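You operate a simulated robot arm through the tools that you are given. There is no shell and no other tool. Be economical: measure what you need, move in short steps, check, and stop when the job is done.

Carry out the task below with a simulated two-armed robot. There is one attempt and no reset: what you move stays moved.

TASK
Take the test bush from the green mat and put it on the blue mat. Put the bottle that says "mild cleaner" from the brown mat on the dark plate and the bottle that says "rust oil" on the flat plate there. Take the depth stop and put it on the grey mat. Fetch the small tray and set it on the shelf of the side table. Take the black steel block and put it on top of the small guide ring. Pull the shop door open. The order is free. Set down upright: bottle, black steel block.

The check looks at the end state, three seconds after you hand in, the way a careful person would. Anything else that was tipped, shoved, dropped, spilled or broken makes it a failure.

THE ROBOT
Two 7-joint arms with fingered hands on one trunk, on a base that drives. Base frame: it is fixed to the floor where the robot stands at the start and does not move with it; the origin is under the middle of the robot, x ahead of it, y to its left, z up. Lengths are in mm, angles in degrees, forces in N, time in s.
The left shoulder is at the start at [21, 214, 1344], the right one opposite. With the tool pointing down near the work surface each hand reaches from about 100 to 580 mm from the robot's upright axis, wherever it stands, measured 20 degrees to its own side. Places, roughly: black steel block (3x5x4 cm) [-5000, -100, 900]; blue mat [-1900, -900, 900]; cleaner bottle, mild cleaner bottle, rust oil bott [-1000, -1000, 1000]; dark plate (9x11x1 cm) [-900, -900, 900]; depth stop (3x3x3 cm) [-5400, -300, 900]; flat plate [-1250, -1000, 1000]; grey mat [-3600, 700, 900]; shelf of the side table [-1500, -300, 300]; shop door [2400, -3000, 1100]; small guide ring (6x6x4 cm) [-5000, 100, 900]; small tray (10x9x4 cm) [-5300, -100, 900]; test bush (5x5x4 cm) [500, 100, 900]. Payload 3.3 kg a hand.
The TCP of each hand is the grasp point between the finger pads, 26 mm short of the fingertips. In the tool frame z runs along the fingers and y along their closing line. Largest opening 132 mm; the body of the gripper starts 73 mm behind the TCP. The gripper is a hand of 2 fingers: y runs from the thumb to the fingers, the wrist lies at [0, 0, -224] in the tool frame, and closing takes about 1.5 s.
Orientation is told as [roll, pitch, yaw] about the base's x, y, z axes, in that order, counted from this pose: with the fingers straight down and closing along the base's y, the tool's x points along the base's -x, its y along +y and its z along -z.

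THE INTERFACE
- The arms move only by the tool jog_arm. It takes "left_targets", "right_targets" or both (then of equal length, played together; a hand with none holds still); each is one flat list of numbers, 7 for each row, row after row: the shift along the base's x, y, z in mm, then the turn, a rotation vector about the base's x, y, z in degrees, then the closure, from 0 (fully open) to 1 (shut). In form: [x, y, z, ax, ay, az, gripper, x, y, z, ax, ay, az, gripper, ...]. A call has 1 to 10 rows; each row shifts and turns the commanded pose from where the row before left it. Rows are played at 5 a second. More than 50 mm and 8.6 degrees between two rows, or a gripper value outside its range, and nothing of the call is played. A pose out of reach is approached as far as the arm can. The call stops where the force on the tool passes 40 N (or 10 N more than at its start, if that is more) or the arm is blocked; 0.2 s more then pass. Each finger travels about 153 mm/s and halts on what it meets, pressing with about 29 N; the grip force reading is that of the motor and also rises with nothing between the fingers. The clock runs only during rows and for 0.2 s after the last one: add rows that do not move to give the fingers time. It gives the time, the measured TCP pose, the force on the tool (base axes), the opening and the grip force at its end, in the units of the frame above (readings bear some noise), with the torque about the TCP (base axes, N m) and any sound that the robot's microphone picked up, and new pictures: "show" is both (left out), scene, wrist or none (wrist: the cameras of the hands that moved).
- Cameras (640 x 400 px; columns grow to the right, rows downward): "scene" is now at [48.4, -60, 1487.7]; the picture's right is [-0.85, -0.53, 0.00], its down [-0.44, 0.71, -0.55] and it looks along [0.29, -0.46, -0.84] (base axes); focal length 214 px, centre (320, 200). "left" rides on the left gripper at [-66, -3, -99] in its tool frame; the picture's right is [0.04, -1.00, 0.00], its down [0.83, 0.03, -0.55] and it looks along [0.55, 0.02, 0.83] (tool axes); focal length 261 px, centre (320, 200). "right" rides on the right gripper at [66, -3, -99] in its tool frame; the picture's right is [0.04, 1.00, 0.00], its down [-0.83, 0.03, -0.55] and it looks along [-0.55, 0.02, 0.83] (tool axes); focal length 261 px, centre (320, 200). There is no depth. A picture from a camera that has moved, and an enlarged one, comes with that camera's place and axes in the base frame and with its lens.
- move_column(by): slides the trunk up (or, below 0, down) by that many mm; the arms and the scene camera ride with it, the base frame stays. It gives what a move gives, with no picture.
- roll_base(legs): drives the robot by 1 to 6 legs, each [ahead, left, turn to the left] in mm, mm and degrees, along the robot's own axes; the way and the turn of a leg run together, so that a leg with both is an arc; at most 1500 mm and 180 degrees a leg. The arms and the cameras ride along, it lands a little off, and it stops where it bumps. It gives what a move gives, and a new picture of the scene camera.
- hand_shape(shape, hand): the hand has 2 fingers and takes this shape, open, in about a second: jaw (thumb against the fingers, like two jaws); tri (thumb and two fingers); tip (a fingertip pinch); poke (one finger out to press); point (the index stretched); flat (the hand flat); cup (the hand cupped); fist (a fist). The gripper value then closes the fingers along that shape, each until it touches; the sizes above hold for jaw. It gives what a move gives, with no picture.
- head_to(pan, tilt): turns the head with the scene camera to pan (to the left, within 86 degrees either way) and tilt (down, from -29 to 69), counted from straight ahead of the robot. It gives what a move gives, and a new picture of the scene camera.
- close_up(camera, box): a new picture of the part [left, top, right, bottom] of that camera's present view, enlarged. No time passes.
- hand_in(): hands the job in; it is judged then, once.

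Go step by step. Nothing tells you exact positions but the pictures and the camera data: compare them with the known pose of the tool, close in by small moves and look again before you grip or let go. The budget is 196 turns and 260 pictures, counting those below and the enlarged ones. Unless the task says otherwise, let go and move clear before handing in.

The tools are called as a command line: name --argument value ..., lists and objects as JSON in quotes. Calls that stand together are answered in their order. jog_arm: Moves the arms, as the interface text tells. Its arguments: {"type":"object","properties":{"left_targets":{"type":"array","items":{"type":"number"}},"right_targets":{"type":"array","items":{"type":"number"}},"show":{"type":"string","enum":["both","scene","wrist","none"]}},"required":[]} The other tools are called the same way: move_column (by) slides the trunk up or down; hand_shape (shape, hand) gives the hand a shape; roll_base (legs) drives the base; head_to (pan, tilt) turns the head that bears the scene camera; close_up (camera, box) takes an enlarged picture of a part of a camera's view; hand_in () hands the job in.

At the start:

```text
clock: 0.0
left_tool_pos: [282.8, -17.8, 1134.6]
left_orientation: [0.0, -0.1, -0.1]
left_contact_force: [-1.3, 0.1, 0.2]
left_wrist_torque: [-0.01, -0.01, 0.0]
left_grip_width: 131.8
left_finger_force: 0.0
left_shape: jaw
right_tool_pos: [388.9, -409.5, 1114.2]
right_orientation: [-0.1, 0.0, 0.0]
right_contact_force: [-0.3, 0.7, 0.6]
right_wrist_torque: [-0.01, -0.01, 0.03]
right_grip_width: 131.8
right_finger_force: 0.1
right_shape: jaw
trunk travel left (down, up): [-625.0, 136.0]
robot x, y, heading: [0.9, -1.8, 0.3]
head pan, tilt: [-58.3, 56.9]
```

scene: 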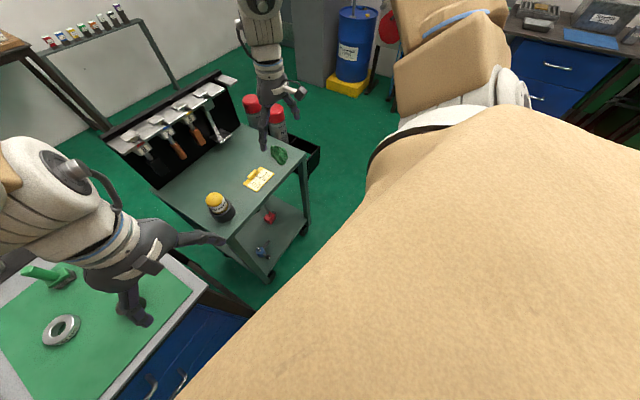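
right: 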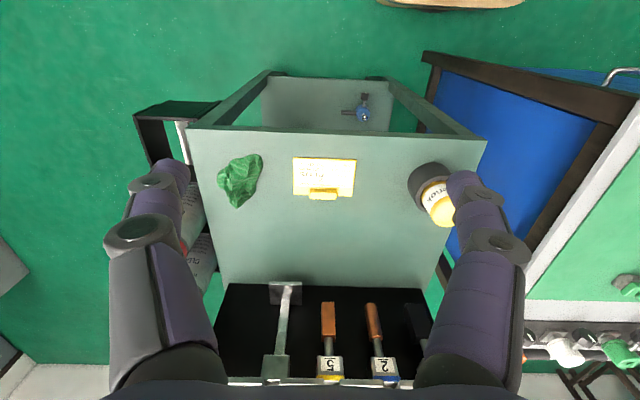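
left: 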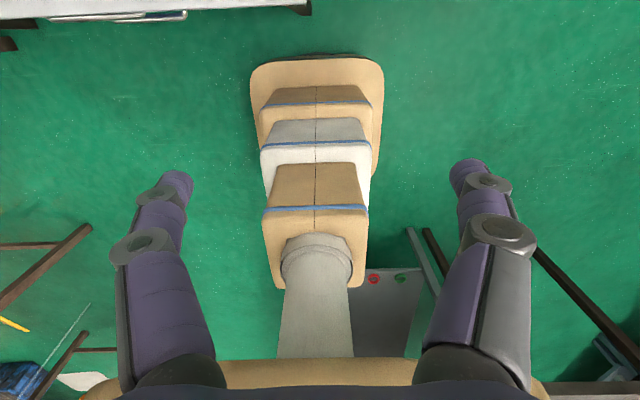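

I see a green mat ahead with a ring-like part and a green tool, and a cart to the right. First I look straight ahead.

head_to --pan 0 --tilt 45

head_to --pan -80 --tilt 15

head_to --pan 80 --tilt 15

```text
clock: 1.3
left_tool_pos: [282.2, -17.8, 1135.0]
left_orientation: [-0.1, 0.0, 0.0]
left_contact_force: [-0.2, 0.8, 0.1]
left_wrist_torque: [0.02, -0.01, 0.02]
left_grip_width: 132.0
left_finger_force: 0.1
left_shape: jaw
right_tool_pos: [388.0, -409.2, 1115.6]
right_orientation: [0.1, 0.0, -0.1]
right_contact_force: [0.5, -0.4, 0.0]
right_wrist_torque: [-0.01, -0.01, 0.0]
right_grip_width: 131.7
right_finger_force: 0.1
right_shape: jaw
trunk travel left (down, up): [-625.0, 136.0]
robot x, y, heading: [-1.4, 2.0, -0.0]
head pan, tilt: [0.0, 45.0]
camera scene: at [92.9, -0.4, 1503.4], right [0.0, -1.0, 0.0], down [-0.71, 0.0, -0.71], along [0.71, 0.0, -0.71], focal length 214 px, centre (320, 200)
```

scene: 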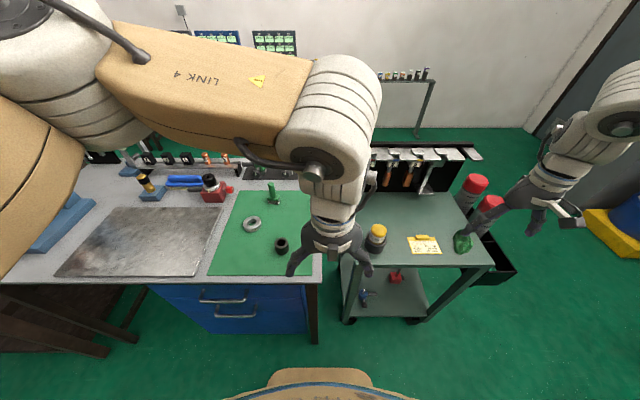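

```text
clock: 2.8
left_tool_pos: [281.4, -17.9, 1134.9]
left_orientation: [0.1, 0.0, 0.0]
left_contact_force: [-0.1, 0.9, -0.4]
left_wrist_torque: [0.01, -0.03, 0.02]
left_grip_width: 131.7
left_finger_force: 0.0
left_shape: jaw
right_tool_pos: [388.4, -410.0, 1115.6]
right_orientation: [0.0, 0.1, -0.1]
right_contact_force: [0.9, 0.2, 0.4]
right_wrist_torque: [-0.01, 0.0, -0.02]
right_grip_width: 131.9
right_finger_force: 0.1
right_shape: jaw
trunk travel left (down, up): [-625.0, 136.0]
robot x, y, heading: [-0.2, -3.5, -0.1]
head pan, tilt: [-80.0, 15.0]
camera scene: at [27.9, -92.3, 1550.2], right [-0.98, -0.17, 0.0], down [-0.05, 0.26, -0.97], along [0.17, -0.95, -0.26], focal length 214 px, centre (320, 200)
```

scene: 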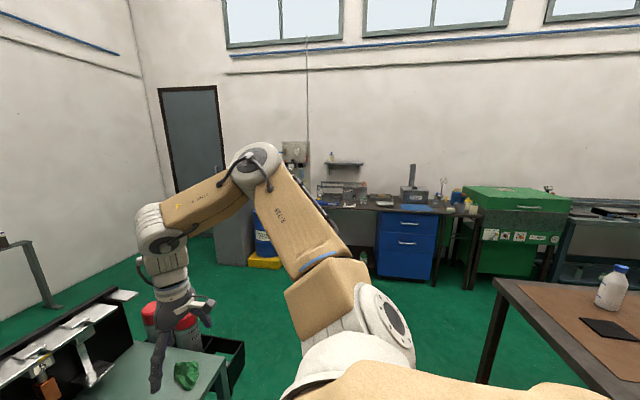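

```text
clock: 5.3
left_tool_pos: [281.8, -16.6, 1134.3]
left_orientation: [0.0, -0.1, 0.0]
left_contact_force: [0.1, 0.7, -0.2]
left_wrist_torque: [0.04, 0.0, -0.01]
left_grip_width: 132.0
left_finger_force: 0.0
left_shape: jaw
right_tool_pos: [388.2, -409.7, 1116.0]
right_orientation: [-0.1, 0.0, 0.0]
right_contact_force: [-0.2, 0.2, 0.0]
right_wrist_torque: [0.02, 0.01, -0.01]
right_grip_width: 131.8
right_finger_force: 0.0
right_shape: jaw
trunk travel left (down, up): [-625.0, 136.0]
robot x, y, heading: [6.0, 3.4, -0.1]
head pan, tilt: [80.0, 15.0]
camera scene: at [27.9, 91.7, 1550.3], right [0.98, -0.17, 0.0], down [-0.05, -0.25, -0.97], along [0.17, 0.95, -0.26], focal length 214 px, centre (320, 200)
```

scene: 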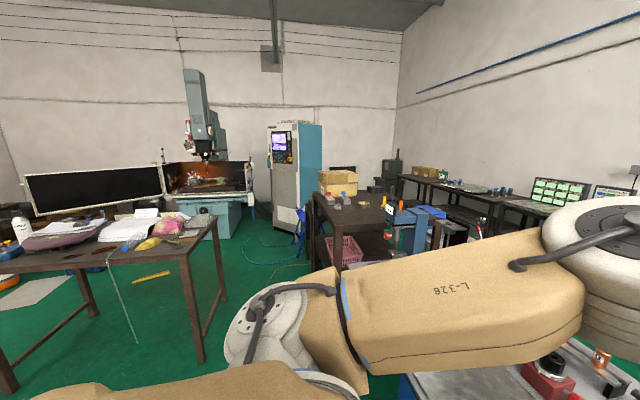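

The dark cylinder on the green mat at about [495, 132] looks to be the test bush. I take a closer look.

head_to --pan 10 --tilt 50

close_up --camera "scene" --box '[220, 150, 400, 262]'

```text
clock: 6.7
left_tool_pos: [282.1, -17.6, 1134.0]
left_orientation: [0.1, 0.1, 0.0]
left_contact_force: [-0.4, -0.5, 0.0]
left_wrist_torque: [-0.04, -0.02, -0.01]
left_grip_width: 132.0
left_finger_force: 0.0
left_shape: jaw
right_tool_pos: [389.1, -410.9, 1115.6]
right_orientation: [0.0, 0.1, 0.1]
right_contact_force: [0.4, -0.1, 0.1]
right_wrist_torque: [-0.02, 0.03, -0.01]
right_grip_width: 131.8
right_finger_force: 0.0
right_shape: jaw
trunk travel left (down, up): [-625.0, 136.0]
robot x, y, heading: [1.1, -0.3, 0.1]
head pan, tilt: [10.0, 50.0]
camera scene: at [87.5, 13.2, 1496.5], right [0.17, -0.98, 0.0], down [-0.75, -0.13, -0.64], along [0.63, 0.11, -0.77], focal length 214 px, centre (320, 200)
```

scene: 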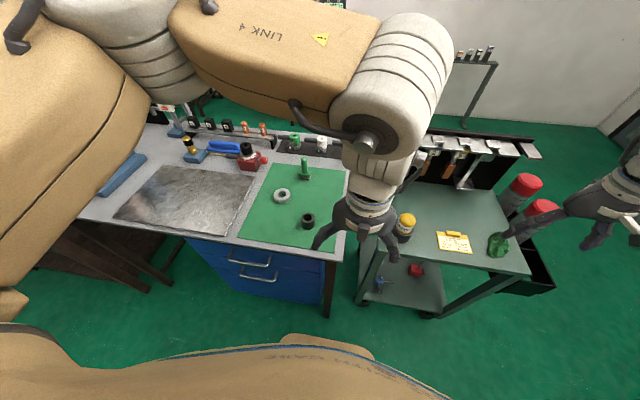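

```text
3.56 times, centred on (310, 206) of scene
camera zoom: at [87.5, 13.2, 1496.5], right [0.17, -0.98, 0.0], down [-0.75, -0.13, -0.64], along [0.63, 0.11, -0.77], focal length 763 px, centre (356, 179)
```

zoom: 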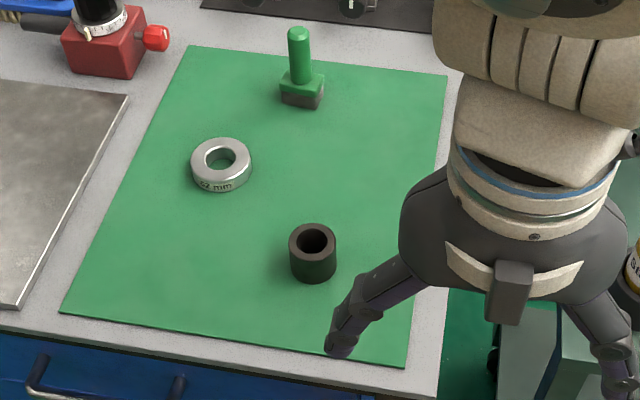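

The dark bush sits near [495, 129] on the green mat. I bring the left hand above it and look through the wrist camera.

jog_arm --left_targets '[42, 29, 0, 0, 0, 0, 0, 42, 29, 0, 0, 0, 0, 0, 42, 29, -20, 0, 0, 0, 0, 42, 29, -40, 0, 0, 0, 0, 42, 29, -50, 0, 0, 0, 0, 0, 0, 0, 0, 0, 0, 0]'

```text
refused: row 1 steps farther than a row can; nothing moved
```

The first step was slightly too long, so I split it into shorter ones.

jog_arm --left_targets '[40, 27, 0, 0, 0, 0, 0, 40, 27, 0, 0, 0, 0, 0, 40, 27, 0, 0, 0, 0, 0, 40, 27, 0, 0, 0, 0, 0, 40, 27, 0, 0, 0, 0, 0, 13, 11, -40, 0, 0, 0, 0, 0, 0, -40, 0, 0, 0, 0, 0, 0, -40, 0, 0, 0, 0, 0, 0, 0, 0, 0, 0, 0]'

```text
clock: 8.7
left_tool_pos: [493.3, 128.6, 1016.2]
left_orientation: [0.1, 0.0, 0.0]
left_contact_force: [0.1, -0.3, -0.7]
left_wrist_torque: [-0.01, -0.05, 0.03]
left_grip_width: 131.7
left_finger_force: 0.0
left_shape: jaw
right_tool_pos: [388.1, -410.7, 1116.2]
right_orientation: [-0.1, 0.0, 0.1]
right_contact_force: [0.1, 0.4, -0.3]
right_wrist_torque: [0.01, 0.02, 0.02]
right_grip_width: 131.8
right_finger_force: 0.1
right_shape: jaw
trunk travel left (down, up): [-625.0, 136.0]
robot x, y, heading: [-0.7, 2.4, 0.3]
head pan, tilt: [10.0, 50.0]
camera scene: at [87.0, 13.0, 1496.6], right [0.17, -0.98, 0.0], down [-0.75, -0.13, -0.64], along [0.63, 0.11, -0.77], focal length 214 px, centre (320, 200)
camera left: at [558.0, 125.8, 1113.9], right [-0.04, -1.0, 0.0], down [-0.83, 0.03, 0.55], along [-0.55, 0.02, -0.83], focal length 261 px, centre (320, 200)
```

scene: 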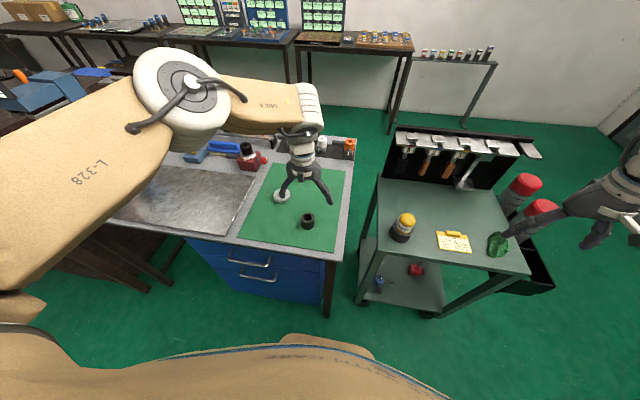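
left: 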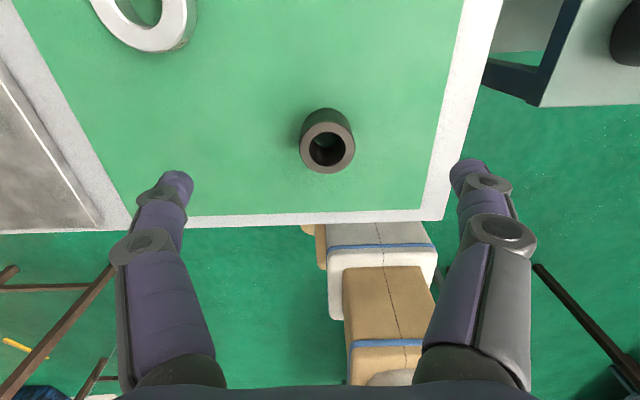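

Triangulating both views puts the bush at about [481, 123], top near z 925. I shift there and go lower to check.

jog_arm --left_targets '[-12, -6, -25, 0, 0, 0, 0, 0, 0, -30, 0, 0, 0, 0, 0, 0, 0, 0, 0, 0, 0]' --show "wrist"

close_up --camera "scene" --box '[260, 150, 360, 250]'

```text
clock: 9.5
left_tool_pos: [483.8, 121.5, 961.8]
left_orientation: [-0.1, -0.1, 0.0]
left_contact_force: [0.9, 0.4, -0.9]
left_wrist_torque: [-0.01, 0.0, -0.01]
left_grip_width: 131.9
left_finger_force: 0.1
left_shape: jaw
right_tool_pos: [389.1, -409.6, 1115.9]
right_orientation: [0.0, 0.0, 0.1]
right_contact_force: [0.0, -0.1, 0.0]
right_wrist_torque: [0.0, -0.01, 0.03]
right_grip_width: 131.7
right_finger_force: 0.1
right_shape: jaw
trunk travel left (down, up): [-625.0, 136.0]
robot x, y, heading: [-0.6, 1.5, 0.0]
head pan, tilt: [10.0, 50.0]
camera left: at [547.3, 119.1, 1059.5], right [-0.04, -1.0, 0.0], down [-0.83, 0.03, 0.55], along [-0.55, 0.02, -0.83], focal length 261 px, centre (320, 200)
```

left: 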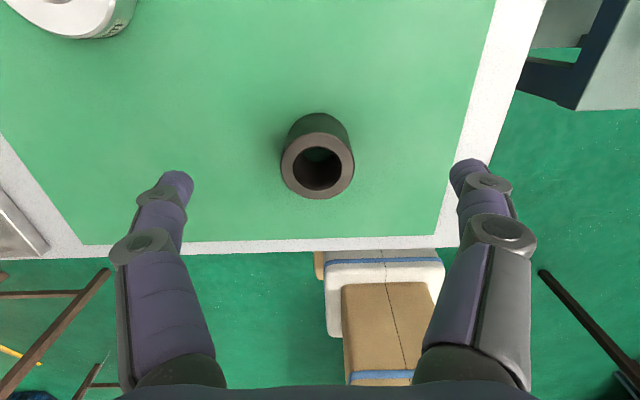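

```text
4.00 times, centred on (310, 200) of scene
camera zoom: at [87.2, 13.2, 1496.5], right [0.17, -0.98, 0.0], down [-0.75, -0.13, -0.64], along [0.63, 0.11, -0.77], focal length 858 px, centre (360, 200)
```

zoom: 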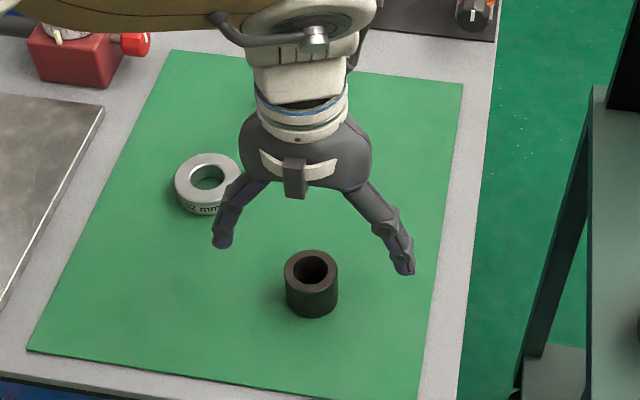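

The bush is confirmed at about [479, 123], top z 928. I lower to TCP z 919 and close.

jog_arm --left_targets '[-4, 1, -22, 0, 0, 0, 0, 0, 0, -21, 0, 0, 0, 0, 0, 0, 0, 0, 0, 0, 0.5, 0, 0, 0, 0, 0, 0, 1, 0, 0, 0, 0, 0, 0, 1, 0, 0, 0, 0, 0, 0, 1, 0, 0, 0, 0, 0, 0, 1]' --show "both"

```text
clock: 11.1
left_tool_pos: [479.9, 122.9, 917.9]
left_orientation: [0.0, 0.1, -0.1]
left_contact_force: [-0.2, 0.7, 0.0]
left_wrist_torque: [-0.03, 0.03, -0.01]
left_grip_width: 35.7
left_finger_force: 28.8
left_shape: jaw
right_tool_pos: [388.4, -409.9, 1116.0]
right_orientation: [0.0, 0.0, 0.1]
right_contact_force: [0.0, -0.3, 0.7]
right_wrist_torque: [0.0, -0.03, 0.04]
right_grip_width: 132.0
right_finger_force: 0.1
right_shape: jaw
trunk travel left (down, up): [-625.0, 136.0]
robot x, y, heading: [-1.8, -1.5, -0.1]
head pan, tilt: [10.0, 50.0]
camera scene: at [87.8, 13.2, 1496.5], right [0.17, -0.98, 0.0], down [-0.75, -0.13, -0.64], along [0.63, 0.11, -0.77], focal length 214 px, centre (320, 200)
camera left: at [544.1, 120.5, 1015.2], right [-0.04, -1.0, 0.0], down [-0.83, 0.03, 0.55], along [-0.55, 0.02, -0.83], focal length 261 px, centre (320, 200)
```

scene: 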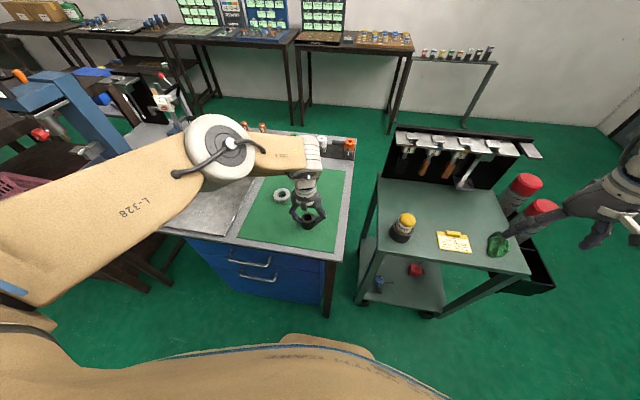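
left: 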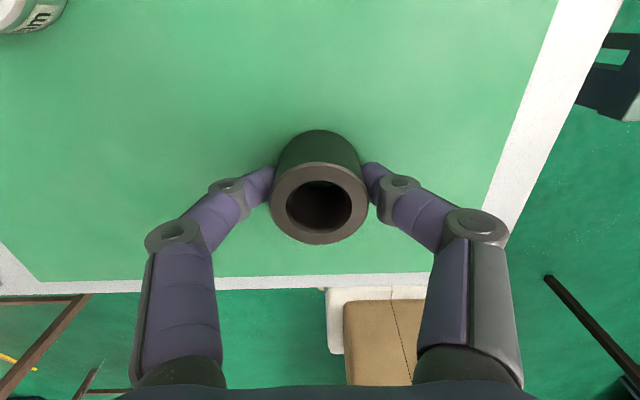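

The bush is held at 36 mm width. I lift and check that it comes along straight.

jog_arm --left_targets '[0, 0, 30, 0, 0, 0, 1, 0, 0, 40, 0, 0, 0, 1, 0, 0, 40, 0, 0, 0, 1, 0, 0, 40, 0, 0, 0, 1, -40, 0, 30, 0, 0, 0, 1, -45, 0, 10, 0, 0, 0, 1, -45, 0, 0, 0, 0, 0, 1, -45, 0, 0, 0, 0, 0, 1]' --show "wrist"

head_to --pan -86 --tilt 30

```text
clock: 12.9
left_tool_pos: [302.6, 123.0, 1106.3]
left_orientation: [-0.1, -0.1, 0.1]
left_contact_force: [-0.6, 0.7, -3.7]
left_wrist_torque: [0.01, -0.04, 0.01]
left_grip_width: 35.7
left_finger_force: 29.1
left_shape: jaw
right_tool_pos: [388.4, -409.8, 1116.5]
right_orientation: [0.0, 0.0, 0.0]
right_contact_force: [-0.9, -0.1, -0.2]
right_wrist_torque: [0.0, -0.06, 0.0]
right_grip_width: 131.8
right_finger_force: 0.0
right_shape: jaw
trunk travel left (down, up): [-625.0, 136.0]
robot x, y, heading: [-1.9, 4.1, -0.4]
head pan, tilt: [10.0, 50.0]
camera left: at [367.3, 121.4, 1204.5], right [-0.04, -1.0, 0.0], down [-0.83, 0.03, 0.55], along [-0.55, 0.02, -0.83], focal length 261 px, centre (320, 200)
```

left: 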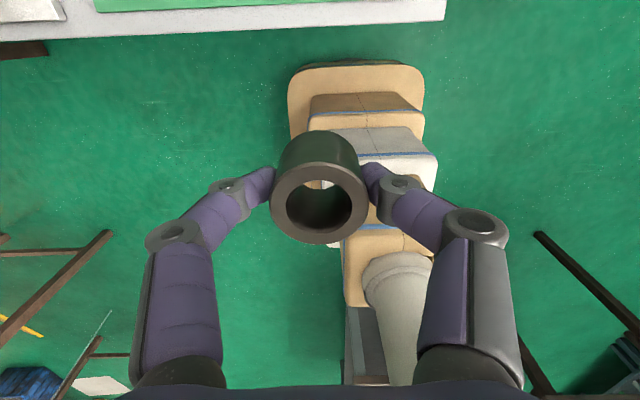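

```text
clock: 14.6
left_tool_pos: [304.4, 124.2, 1105.8]
left_orientation: [0.0, -0.1, 0.0]
left_contact_force: [0.1, -0.1, -2.9]
left_wrist_torque: [0.02, -0.01, 0.0]
left_grip_width: 35.9
left_finger_force: 29.6
left_shape: jaw
right_tool_pos: [389.4, -410.9, 1114.9]
right_orientation: [0.0, 0.1, -0.1]
right_contact_force: [0.6, 0.3, -1.5]
right_wrist_torque: [-0.05, 0.0, -0.01]
right_grip_width: 131.9
right_finger_force: 0.2
right_shape: jaw
trunk travel left (down, up): [-625.0, 136.0]
robot x, y, heading: [-8.3, 4.1, 0.0]
head pan, tilt: [-85.9, 30.0]
camera scene: at [18.3, -90.3, 1526.0], right [-1.0, -0.07, 0.0], down [-0.04, 0.5, -0.87], along [0.06, -0.86, -0.5], focal length 214 px, centre (320, 200)
```

scene: 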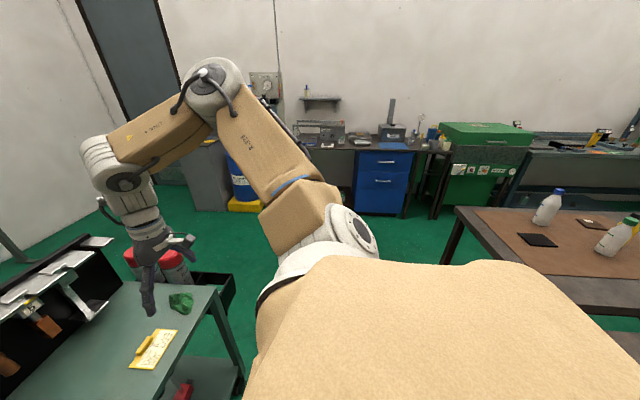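

The bush is firmly held. I draw the right hand in, back off a little and turn right to face the brown mat table.

jog_arm --right_targets '[-45, 20, 0, 0, 0, 0, 0, -45, 20, 0, 0, 0, 0, 0, -45, 20, 0, 0, 0, 0, 0, 0, 20, 20, 0, 0, 0, 0]' --show "none"

head_to --pan 0 --tilt 30

roll_base --legs '[[-150, 0, 0], [0, 0, -90]]'

```text
clock: 15.6
left_tool_pos: [303.1, 125.0, 1105.8]
left_orientation: [0.1, 0.1, 0.0]
left_contact_force: [1.1, 0.4, -4.1]
left_wrist_torque: [-0.03, 0.01, 0.0]
left_grip_width: 35.8
left_finger_force: 28.6
left_shape: jaw
right_tool_pos: [252.7, -329.1, 1135.6]
right_orientation: [-0.1, 0.0, 0.0]
right_contact_force: [-0.7, 0.4, -0.7]
right_wrist_torque: [-0.04, -0.01, 0.04]
right_grip_width: 132.2
right_finger_force: 0.0
right_shape: jaw
trunk travel left (down, up): [-625.0, 136.0]
robot x, y, heading: [0.9, 0.1, -0.1]
head pan, tilt: [-85.9, 30.0]
```

```text
clock: 17.2
left_tool_pos: [303.7, 124.2, 1105.7]
left_orientation: [0.0, -0.1, -0.1]
left_contact_force: [-0.3, 0.5, -3.4]
left_wrist_torque: [0.01, 0.03, -0.02]
left_grip_width: 35.6
left_finger_force: 28.8
left_shape: jaw
right_tool_pos: [253.5, -331.2, 1134.4]
right_orientation: [0.0, 0.0, -0.1]
right_contact_force: [-0.5, 0.1, 0.9]
right_wrist_torque: [-0.01, 0.02, 0.01]
right_grip_width: 132.1
right_finger_force: 0.0
right_shape: jaw
trunk travel left (down, up): [-625.0, 136.0]
robot x, y, heading: [-1.3, -1.9, 0.1]
head pan, tilt: [0.0, 30.0]
camera scene: at [102.2, -0.3, 1526.0], right [0.0, -1.0, 0.0], down [-0.5, 0.0, -0.87], along [0.87, 0.0, -0.5], focal length 214 px, centre (320, 200)
```

scene: 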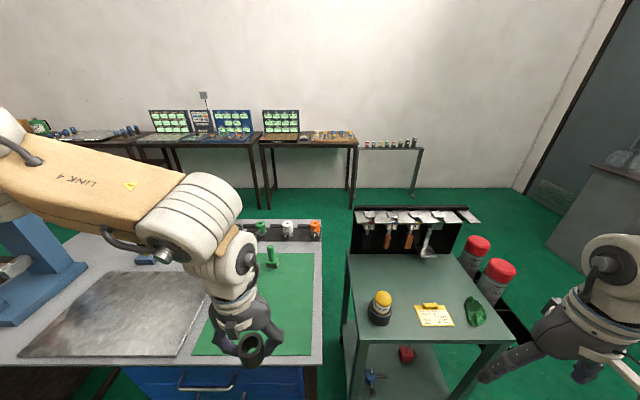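

```text
clock: 22.3
left_tool_pos: [-16.2, -301.2, 1105.3]
left_orientation: [0.0, 0.0, -88.2]
left_contact_force: [-0.1, 0.2, -3.5]
left_wrist_torque: [0.0, 0.02, -0.02]
left_grip_width: 35.8
left_finger_force: 29.2
left_shape: jaw
right_tool_pos: [-471.0, -262.1, 1134.0]
right_orientation: [0.0, -0.1, -88.2]
right_contact_force: [0.0, -0.2, -0.3]
right_wrist_torque: [0.01, 0.03, 0.02]
right_grip_width: 132.1
right_finger_force: 0.0
right_shape: jaw
trunk travel left (down, up): [-625.0, 136.0]
robot x, y, heading: [-149.7, -2.5, -88.4]
head pan, tilt: [0.0, 30.0]
camera scene: at [-145.8, -101.8, 1526.0], right [-1.0, -0.03, 0.0], down [-0.02, 0.5, -0.87], along [0.03, -0.87, -0.5], focal length 214 px, centre (320, 200)
```

scene: 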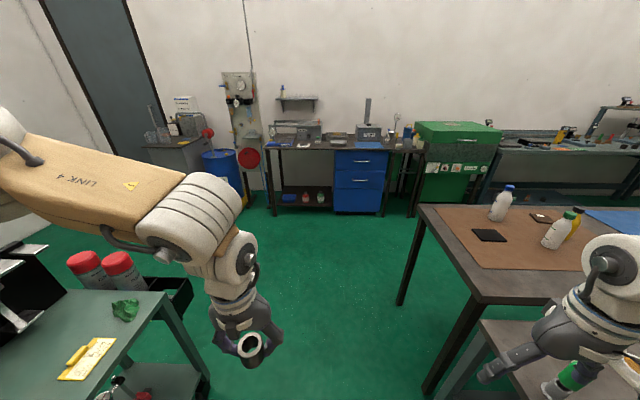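

The table with the brown mat is ahead right; the corridor along x≈-150 is clear. I drive alongside the table and look at it from the east.

roll_base --legs '[[900, 0, 0]]'

head_to --pan -80 --tilt 32

close_up --camera "scene" --box '[220, 100, 460, 250]'

```text
clock: 26.9
left_tool_pos: [4.9, -1175.5, 1106.1]
left_orientation: [0.0, 0.0, -88.9]
left_contact_force: [-0.8, 0.0, -4.3]
left_wrist_torque: [-0.01, -0.01, 0.01]
left_grip_width: 35.7
left_finger_force: 29.5
left_shape: jaw
right_tool_pos: [-449.7, -1135.4, 1133.8]
right_orientation: [-0.1, 0.1, -88.9]
right_contact_force: [-0.5, 0.0, -0.1]
right_wrist_torque: [0.01, 0.02, -0.03]
right_grip_width: 131.7
right_finger_force: 0.1
right_shape: jaw
trunk travel left (down, up): [-625.0, 136.0]
robot x, y, heading: [-130.4, -874.7, -89.1]
head pan, tilt: [0.0, 30.0]
camera scene: at [-123.5, -977.1, 1526.0], right [-1.0, -0.02, 0.0], down [-0.01, 0.5, -0.87], along [0.02, -0.87, -0.5], focal length 214 px, centre (320, 200)
```

scene: 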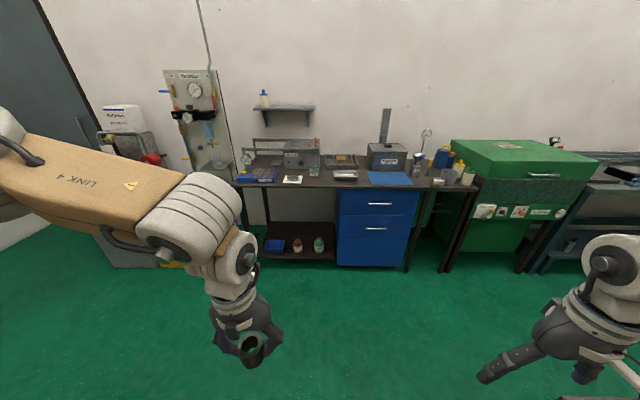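

```text
clock: 28.5
left_tool_pos: [4.6, -1175.6, 1104.3]
left_orientation: [0.0, 0.0, -88.7]
left_contact_force: [0.1, -0.3, -3.2]
left_wrist_torque: [0.03, 0.02, 0.03]
left_grip_width: 35.6
left_finger_force: 28.9
left_shape: jaw
right_tool_pos: [-450.9, -1134.7, 1135.0]
right_orientation: [0.0, 0.0, -88.8]
right_contact_force: [-0.7, -0.6, -0.6]
right_wrist_torque: [0.0, -0.02, 0.02]
right_grip_width: 132.1
right_finger_force: 0.0
right_shape: jaw
trunk travel left (down, up): [-625.0, 136.0]
robot x, y, heading: [-122.8, -872.5, -88.6]
head pan, tilt: [-80.0, 32.0]
camera scene: at [-213.3, -903.7, 1522.9], right [-0.2, 0.98, 0.0], down [0.52, 0.1, -0.85], along [-0.83, -0.17, -0.53], focal length 214 px, centre (320, 200)
```

scene: 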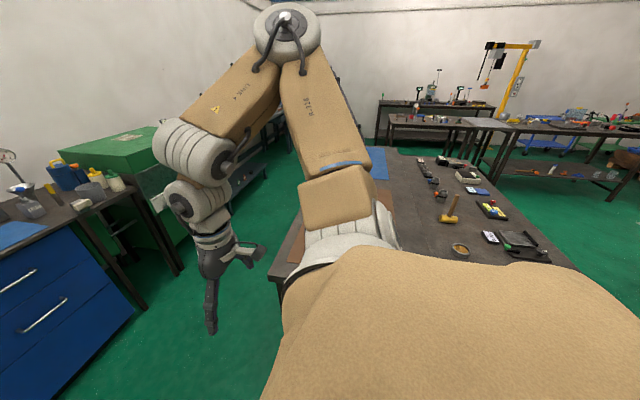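

```text
2.67 times, centred on (340, 175) of scene
camera zoom: at [-213.3, -903.7, 1522.9], right [-0.2, 0.98, 0.0], down [0.52, 0.1, -0.85], along [-0.83, -0.17, -0.53], focal length 572 px, centre (267, 267)
```

zoom: 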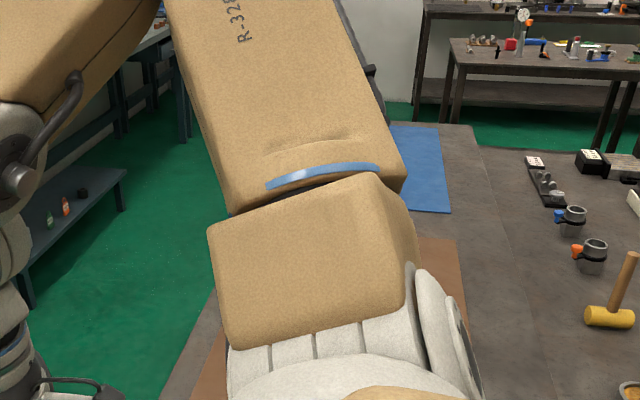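

My own arm blocks the view, but the south side of the brown table is free. I drive to the south corridor and turn west.

head_to --pan 0 --tilt 30

roll_base --legs '[[830, 0, 0], [0, 0, -90]]'

close_up --camera "scene" --box '[280, 130, 600, 330]'

```text
clock: 30.0
left_tool_pos: [4.6, -1176.0, 1105.6]
left_orientation: [0.0, 0.1, -88.8]
left_contact_force: [-0.5, -0.4, -2.9]
left_wrist_torque: [-0.02, -0.02, -0.01]
left_grip_width: 35.7
left_finger_force: 28.8
left_shape: jaw
right_tool_pos: [-450.6, -1134.8, 1135.8]
right_orientation: [-0.1, 0.0, -88.8]
right_contact_force: [-0.1, 0.4, -0.1]
right_wrist_torque: [0.01, -0.02, 0.01]
right_grip_width: 132.0
right_finger_force: 0.2
right_shape: jaw
trunk travel left (down, up): [-625.0, 136.0]
robot x, y, heading: [-126.6, -876.6, -88.8]
head pan, tilt: [0.0, 30.0]
camera scene: at [-123.6, -976.6, 1526.0], right [-1.0, -0.02, 0.0], down [-0.01, 0.5, -0.87], along [0.02, -0.87, -0.5], focal length 214 px, centre (320, 200)
```

scene: 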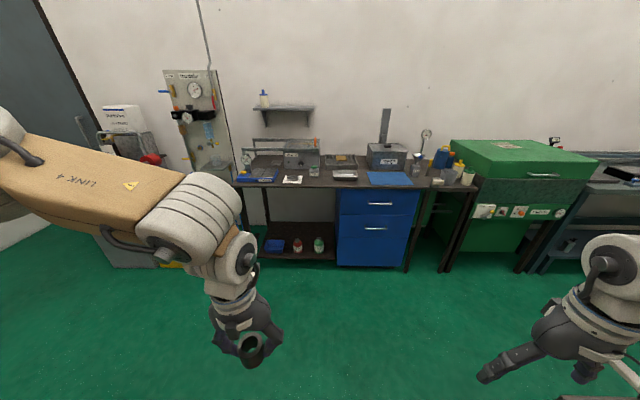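

```text
clock: 38.2
left_tool_pos: [-399.6, -1844.7, 1105.0]
left_orientation: [0.1, 0.1, -177.0]
left_contact_force: [0.2, -0.3, -3.9]
left_wrist_torque: [0.02, 0.03, 0.04]
left_grip_width: 35.5
left_finger_force: 28.6
left_shape: jaw
right_tool_pos: [-374.7, -1387.5, 1134.8]
right_orientation: [0.1, 0.0, -177.0]
right_contact_force: [0.8, 0.0, 0.4]
right_wrist_torque: [0.0, 0.01, 0.0]
right_grip_width: 132.2
right_finger_force: 0.1
right_shape: jaw
trunk travel left (down, up): [-625.0, 136.0]
robot x, y, heading: [-106.7, -1707.7, -176.8]
head pan, tilt: [0.0, 30.0]
camera scene: at [-205.6, -1710.8, 1526.0], right [-0.05, 1.0, 0.0], down [0.5, 0.03, -0.87], along [-0.86, -0.05, -0.5], focal length 214 px, centre (320, 200)
```

scene: 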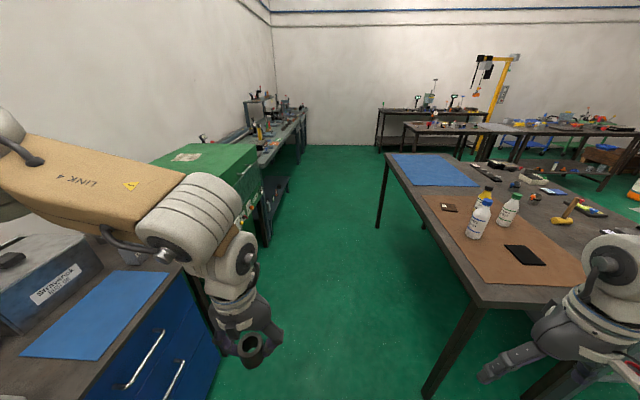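

```text
2.00 times, centred on (440, 230) of scene
camera zoom: at [-205.6, -1710.8, 1526.0], right [-0.05, 1.0, 0.0], down [0.5, 0.03, -0.87], along [-0.86, -0.05, -0.5], focal length 429 px, centre (80, 140)
```

zoom: 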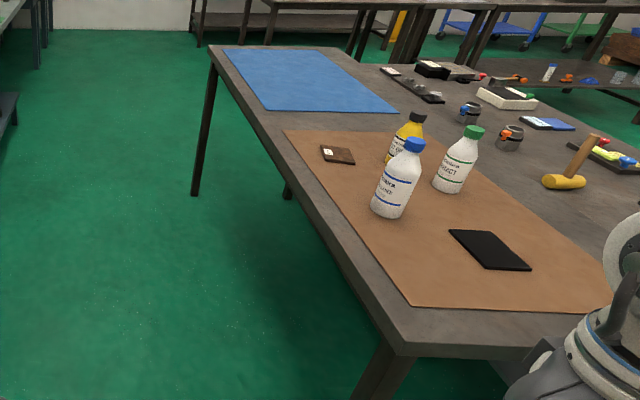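

Layout found: dark plate near [-896,-900], flat wooden plate near [-1260,-1045], three bottles between, table edge y≈-1215, blue mat x -1540…-2190. I drive west along the corridor and turn to face the table at the blue mat later; first bottles.

roll_base --legs '[[900, 0, -3], [0, 0, -90]]'

head_to --pan 0 --tilt 45

close_up --camera "scene" --box '[200, 60, 440, 210]'

```text
clock: 46.8
left_tool_pos: [-1116.3, -1416.5, 1105.9]
left_orientation: [-0.1, 0.1, 88.0]
left_contact_force: [0.7, -0.1, -2.5]
left_wrist_torque: [0.0, 0.02, -0.02]
left_grip_width: 35.6
left_finger_force: 29.0
left_shape: jaw
right_tool_pos: [-664.3, -1483.4, 1135.1]
right_orientation: [0.0, 0.0, 87.9]
right_contact_force: [-0.4, 0.4, -0.4]
right_wrist_torque: [0.04, -0.01, 0.02]
right_grip_width: 131.8
right_finger_force: 0.0
right_shape: jaw
trunk travel left (down, up): [-625.0, 136.0]
robot x, y, heading: [-1003.2, -1723.6, 87.6]
head pan, tilt: [0.0, 30.0]
camera scene: at [-998.8, -1622.2, 1526.0], right [1.0, -0.04, 0.0], down [-0.02, -0.5, -0.87], along [0.03, 0.87, -0.5], focal length 214 px, centre (320, 200)
```

scene: 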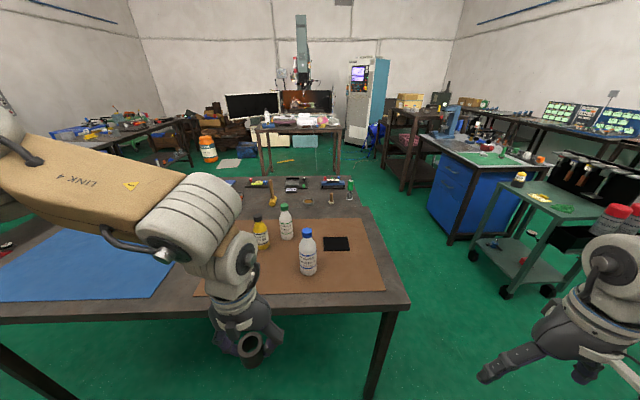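

```text
clock: 47.6
left_tool_pos: [-1114.8, -1415.6, 1104.7]
left_orientation: [0.0, 0.1, 87.9]
left_contact_force: [0.0, -0.1, -3.7]
left_wrist_torque: [-0.02, -0.01, -0.02]
left_grip_width: 35.4
left_finger_force: 29.0
left_shape: jaw
right_tool_pos: [-663.8, -1483.3, 1134.6]
right_orientation: [0.1, 0.0, 87.9]
right_contact_force: [-0.6, 0.1, 1.1]
right_wrist_torque: [0.01, -0.03, -0.02]
right_grip_width: 131.7
right_finger_force: 0.1
right_shape: jaw
trunk travel left (down, up): [-625.0, 136.0]
robot x, y, heading: [-1001.2, -1722.4, 87.9]
head pan, tilt: [0.0, 45.0]
camera scene: at [-999.2, -1631.3, 1503.5], right [1.0, -0.04, 0.0], down [-0.03, -0.71, -0.71], along [0.03, 0.71, -0.71], focal length 214 px, centre (320, 200)
```

scene: 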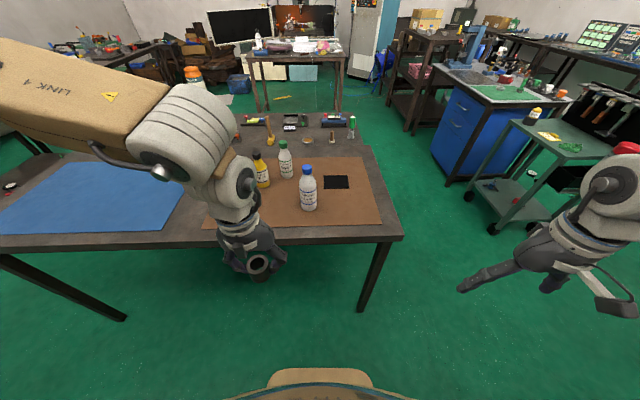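

```text
2.67 times, centred on (320, 135) of scene
camera zoom: at [-999.2, -1631.3, 1503.5], right [1.0, -0.04, 0.0], down [-0.03, -0.71, -0.71], along [0.03, 0.71, -0.71], focal length 572 px, centre (320, 373)
```

zoom: 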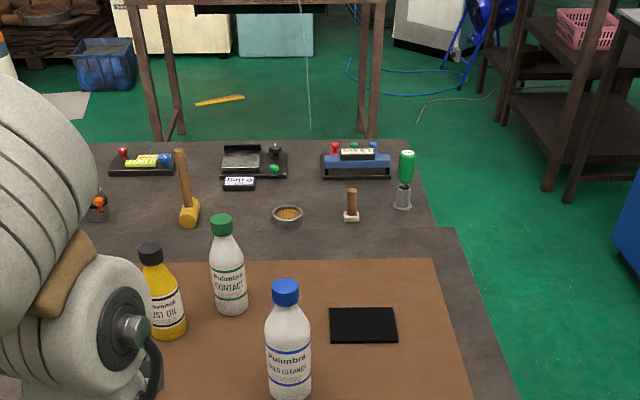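

The blue-capped bottle looks like "mild cleaner", yellow "rust oil", green "contact" cleaner. I zoom to confirm the blue label and drive 250 mm closer.

close_up --camera "scene" --box '[285, 160, 325, 215]'

roll_base --legs '[[260, 0, 2]]'

```text
7.27 times, centred on (305, 188) of scene
camera zoom: at [-999.2, -1631.3, 1503.5], right [1.0, -0.04, 0.0], down [-0.03, -0.71, -0.71], along [0.03, 0.71, -0.71], focal length 1560 px, centre (429, 291)
```

zoom: 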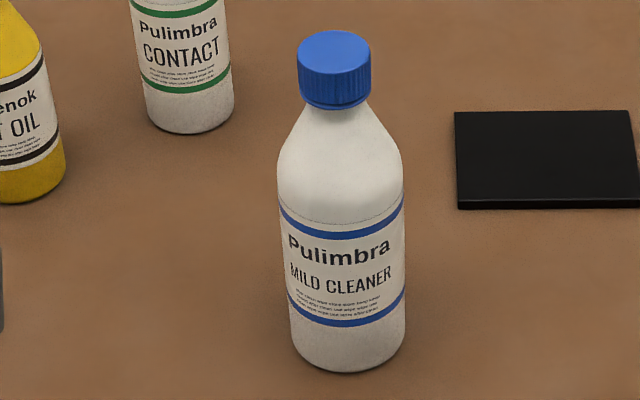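

```text
clock: 49.5
left_tool_pos: [-1120.7, -1155.6, 1105.6]
left_orientation: [0.0, 0.1, 89.8]
left_contact_force: [0.2, 0.6, -2.8]
left_wrist_torque: [-0.01, 0.01, -0.01]
left_grip_width: 35.5
left_finger_force: 28.6
left_shape: jaw
right_tool_pos: [-666.4, -1207.0, 1134.8]
right_orientation: [-0.1, 0.0, 89.9]
right_contact_force: [0.3, 0.0, 0.1]
right_wrist_torque: [-0.01, 0.01, 0.0]
right_grip_width: 131.8
right_finger_force: 0.0
right_shape: jaw
trunk travel left (down, up): [-625.0, 136.0]
robot x, y, heading: [-997.0, -1459.2, 89.6]
head pan, tilt: [0.0, 45.0]
camera scene: at [-997.2, -1366.7, 1503.3], right [1.0, 0.0, 0.0], down [0.0, -0.71, -0.71], along [0.0, 0.71, -0.71], focal length 214 px, centre (320, 200)
```

scene: 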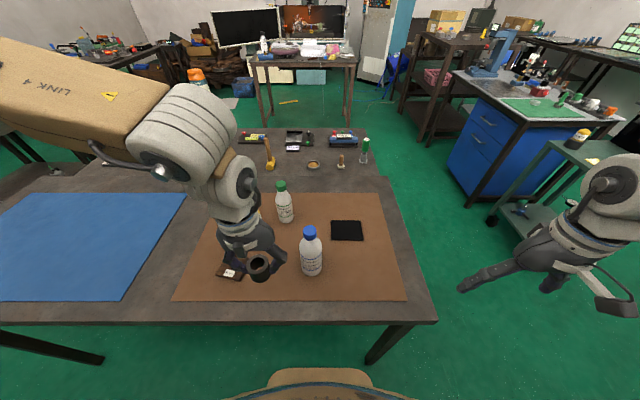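

"MILD CLEANER" confirmed; that bottle stands near [-1021, -1043], about 200 mm tall (cap top ≈ z 1088). I move the left hand aside and bring the right hand above the cap.

jog_arm --left_targets '[-45, -15, 5, 0, 0, 0, 1, -45, -15, 5, 0, 0, 0, 1, -45, -15, 5, 0, 0, 0, 1, -45, -15, 5, 0, 0, 0, 1, -45, -15, 5, 0, 0, 0, 1, 0, 0, 0, 0, 0, 0, 1, 0, 0, 0, 0, 0, 0, 1, 0, 0, 0, 0, 0, 0, 1]' --right_targets '[-40, 20, 10, 0, 0, 0, 0, -40, 20, 10, 0, 0, 0, 0, -44, 20, 5, 0, 0, 0, 0, -44, 20, 0, 0, 0, 0, 0, -44, 20, 0, 0, 0, 0, 0, -44, 20, 0, 0, 0, 0, 0, -44, 20, 0, 0, 0, 0, 0, -44, 20, 0, 0, 0, 0, 0]'

```text
clock: 51.3
left_tool_pos: [-1267.3, -1202.6, 1121.6]
left_orientation: [-0.1, 0.0, 89.7]
left_contact_force: [0.7, 0.7, -4.1]
left_wrist_torque: [0.03, -0.01, -0.01]
left_grip_width: 35.2
left_finger_force: 29.0
left_shape: jaw
left hand out of reach, approached as far as the arm can: row 4, 5
right_tool_pos: [-779.5, -1147.8, 1158.4]
right_orientation: [0.3, -0.1, 89.8]
right_contact_force: [-0.7, 0.6, -0.1]
right_wrist_torque: [0.01, 0.01, -0.02]
right_grip_width: 131.9
right_finger_force: 0.0
right_shape: jaw
right hand out of reach, approached as far as the arm can: row 3, 4, 5, 6, 7, 8
trunk travel left (down, up): [-625.0, 136.0]
robot x, y, heading: [-997.5, -1459.9, 89.7]
head pan, tilt: [0.0, 45.0]
camera scene: at [-997.8, -1368.2, 1503.4], right [1.0, 0.0, 0.0], down [0.0, -0.71, -0.71], along [0.0, 0.71, -0.71], focal length 214 px, centre (320, 200)
camera right: at [-775.4, -1213.5, 1255.6], right [-1.0, -0.04, 0.0], down [-0.03, 0.83, 0.55], along [-0.02, 0.55, -0.83], focal length 261 px, centre (320, 200)
camera left: at [-1265.7, -1137.9, 1219.8], right [1.0, -0.04, 0.0], down [-0.04, -0.83, 0.55], along [-0.02, -0.55, -0.83], focal length 261 px, centre (320, 200)
```

scene: 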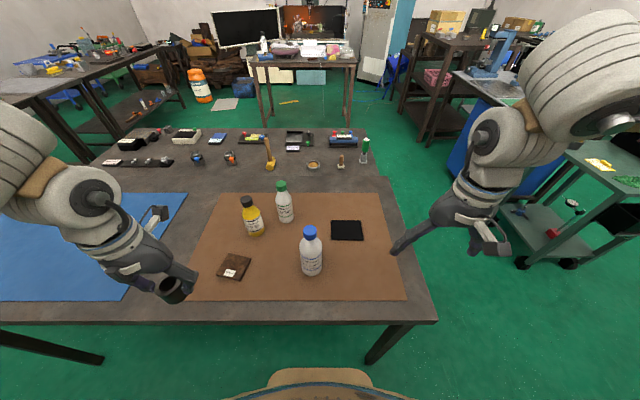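
right: 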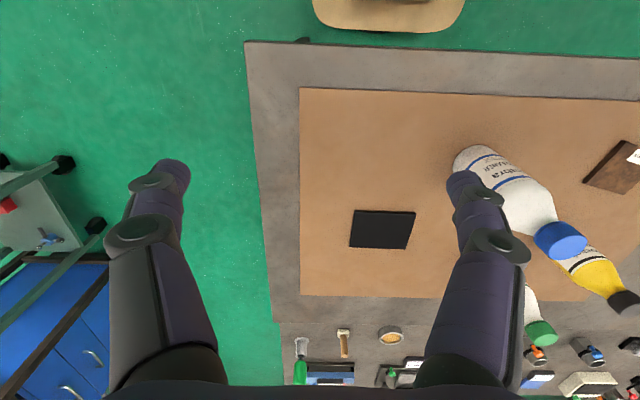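
left: 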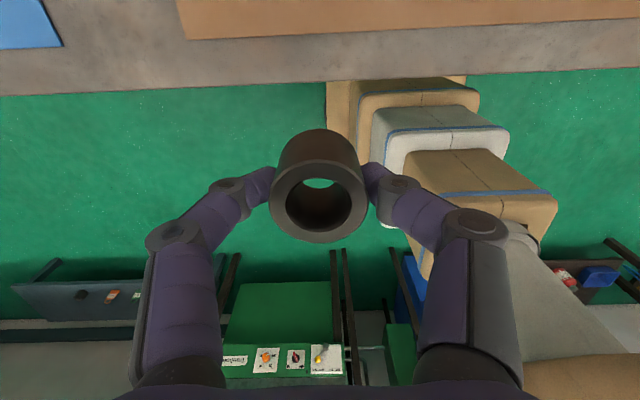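

The hands hit a reach limit this high up, so I raise the trunk and then bring the hand down relative to it.

move_column --by 130

jog_arm --right_targets '[0, 0, -40, 0, 0, 0, 0, 0, 0, -40, 0, 0, 0, 0, -40, 10, -10, 0, 0, 0, 0, -40, 20, 0, 0, 0, 0, 0, -40, 20, 0, 0, 0, 0, 0, -40, 20, 0, 0, 0, 0, 0, -40, 20, 0, 0, 0, 0, 0, -40, 15, -30, 0, 0, 0, 0]' --left_targets '[0, 0, -40, 0, 0, 0, 1, 0, 0, -40, 0, 0, 0, 1, 0, 0, -30, 0, 0, 0, 1, 0, 0, 0, 0, 0, 0, 1, 0, 0, 0, 0, 0, 0, 1, 0, 0, 0, 0, 0, 0, 1, 0, 0, 0, 0, 0, 0, 1, 0, 0, 0, 0, 0, 0, 1]'

```text
clock: 52.8
left_tool_pos: [-1268.0, -1203.3, 1252.3]
left_orientation: [-0.1, 0.2, 89.8]
left_contact_force: [0.8, -0.1, -3.3]
left_wrist_torque: [0.02, -0.02, 0.04]
left_grip_width: 35.4
left_finger_force: 28.9
left_shape: jaw
right_tool_pos: [-778.6, -1144.9, 1284.9]
right_orientation: [0.2, -0.1, 89.9]
right_contact_force: [0.8, 0.1, 0.1]
right_wrist_torque: [0.02, -0.01, 0.01]
right_grip_width: 131.7
right_finger_force: 0.0
right_shape: jaw
trunk travel left (down, up): [-755.0, 6.0]
robot x, y, heading: [-997.2, -1459.4, 89.7]
head pan, tilt: [0.0, 45.0]
```

```text
refused: row 8 steps farther than a row can; nothing moved
```

A row was too long; I fix it and lower the right hand to just above the cap.

jog_arm --right_targets '[0, 0, -40, 0, 0, 0, 0, 0, 0, -40, 0, 0, 0, 0, 0, 0, -40, 0, 0, 0, 0, -40, 17, -10, 0, 0, 0, 0, -40, 17, 0, 0, 0, 0, 0, -40, 17, 0, 0, 0, 0, 0, -40, 17, 0, 0, 0, 0, 0, -40, 17, 0, 0, 0, 0, 0, -40, 17, 0, 0, 0, 0, 0, 0, 0, 0, 0, 0, 0, 0]' --left_targets '[0, 0, -40, 0, 0, 0, 1, 0, 0, -40, 0, 0, 0, 1, 0, 0, -30, 0, 0, 0, 1, 0, 0, 0, 0, 0, 0, 1, 0, 0, 0, 0, 0, 0, 1, 0, 0, 0, 0, 0, 0, 1, 0, 0, 0, 0, 0, 0, 1, 0, 0, 0, 0, 0, 0, 1, 0, 0, 0, 0, 0, 0, 1, 0, 0, 0, 0, 0, 0, 1]'

```text
clock: 55.0
left_tool_pos: [-1267.5, -1202.1, 1140.2]
left_orientation: [0.0, 0.0, 89.7]
left_contact_force: [0.3, 0.5, -2.9]
left_wrist_torque: [0.04, -0.02, -0.01]
left_grip_width: 35.4
left_finger_force: 29.1
left_shape: jaw
right_tool_pos: [-768.5, -1128.8, 1238.1]
right_orientation: [0.3, 0.0, 89.9]
right_contact_force: [-0.2, -0.4, 0.1]
right_wrist_torque: [0.0, 0.03, -0.04]
right_grip_width: 131.9
right_finger_force: 0.1
right_shape: jaw
right hand out of reach, approached as far as the arm can: row 2, 3, 4, 5, 6, 7, 8, 9
trunk travel left (down, up): [-755.0, 6.0]
robot x, y, heading: [-997.5, -1461.8, 89.7]
head pan, tilt: [0.0, 45.0]
camera scene: at [-997.4, -1369.1, 1633.5], right [1.0, 0.0, 0.0], down [0.0, -0.71, -0.71], along [0.0, 0.71, -0.71], focal length 214 px, centre (320, 200)
camera right: at [-764.1, -1195.1, 1335.8], right [-1.0, -0.04, 0.0], down [-0.03, 0.83, 0.55], along [-0.03, 0.55, -0.83], focal length 261 px, centre (320, 200)
camera left: at [-1267.2, -1137.0, 1237.6], right [1.0, -0.04, 0.0], down [-0.04, -0.83, 0.55], along [-0.02, -0.55, -0.83], focal length 261 px, centre (320, 200)
```

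scene: 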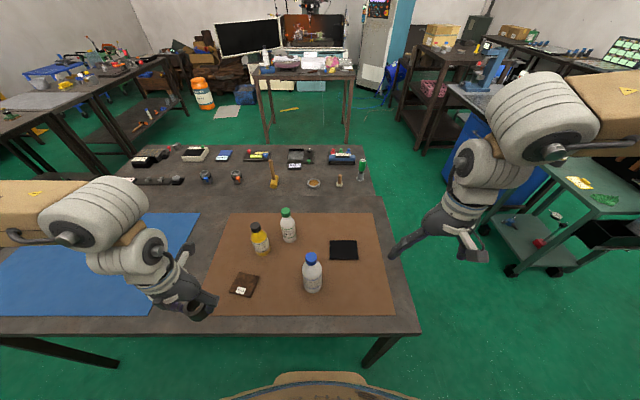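
right: 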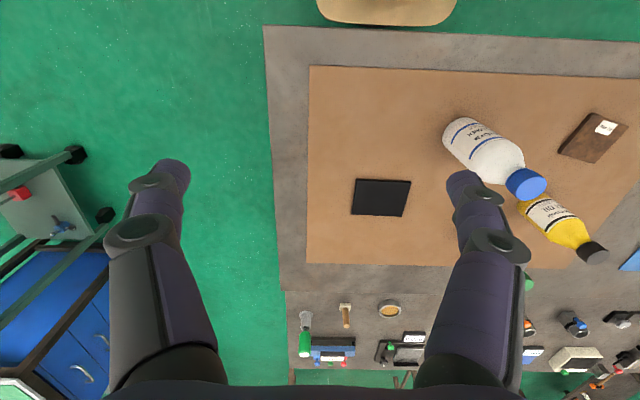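
left: 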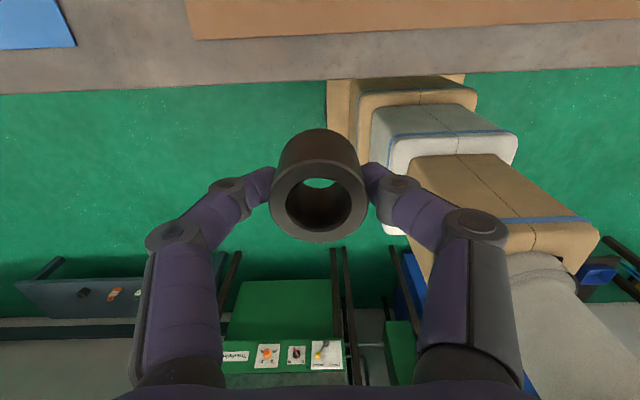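

The right arm is stuck near a joint limit when folded in; I stretch it forward and outward first, then lower and swing in.

jog_arm --right_targets '[30, 30, 0, 0, 0, 0, 0, 30, 35, 0, 0, 0, 0, 0, 10, 40, 0, 0, 0, 0, 0, 0, 40, 0, 0, 0, 0, 0, 0, 0, -40, 0, 0, 0, 0, 0, 0, -40, 0, 0, 0, 0]' --show "scene"

```text
clock: 56.4
left_tool_pos: [-1268.3, -1202.5, 1140.1]
left_orientation: [0.0, -0.1, 89.9]
left_contact_force: [-0.7, 0.2, -2.7]
left_wrist_torque: [-0.04, 0.02, 0.01]
left_grip_width: 35.3
left_finger_force: 28.8
left_shape: jaw
right_tool_pos: [-666.9, -1039.5, 1172.3]
right_orientation: [0.2, -0.3, 89.9]
right_contact_force: [0.4, -0.3, 0.3]
right_wrist_torque: [0.02, -0.02, -0.01]
right_grip_width: 132.2
right_finger_force: 0.0
right_shape: jaw
right hand out of reach, approached as far as the arm can: row 3, 4, 5, 6
trunk travel left (down, up): [-755.0, 6.0]
robot x, y, heading: [-1000.2, -1460.3, 90.1]
head pan, tilt: [0.0, 45.0]
camera scene: at [-996.7, -1369.3, 1633.5], right [1.0, 0.0, 0.0], down [0.0, -0.71, -0.71], along [0.0, 0.71, -0.71], focal length 214 px, centre (320, 200)
```

scene: 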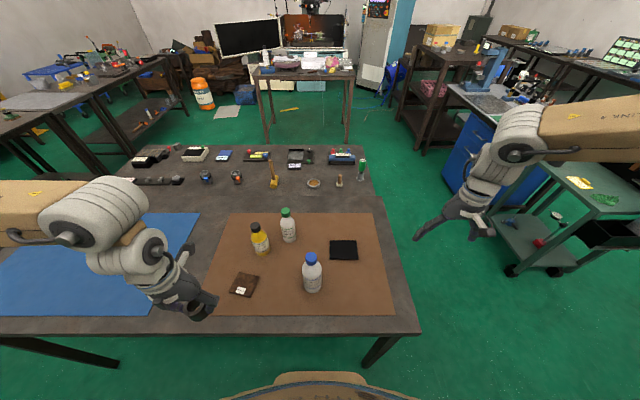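

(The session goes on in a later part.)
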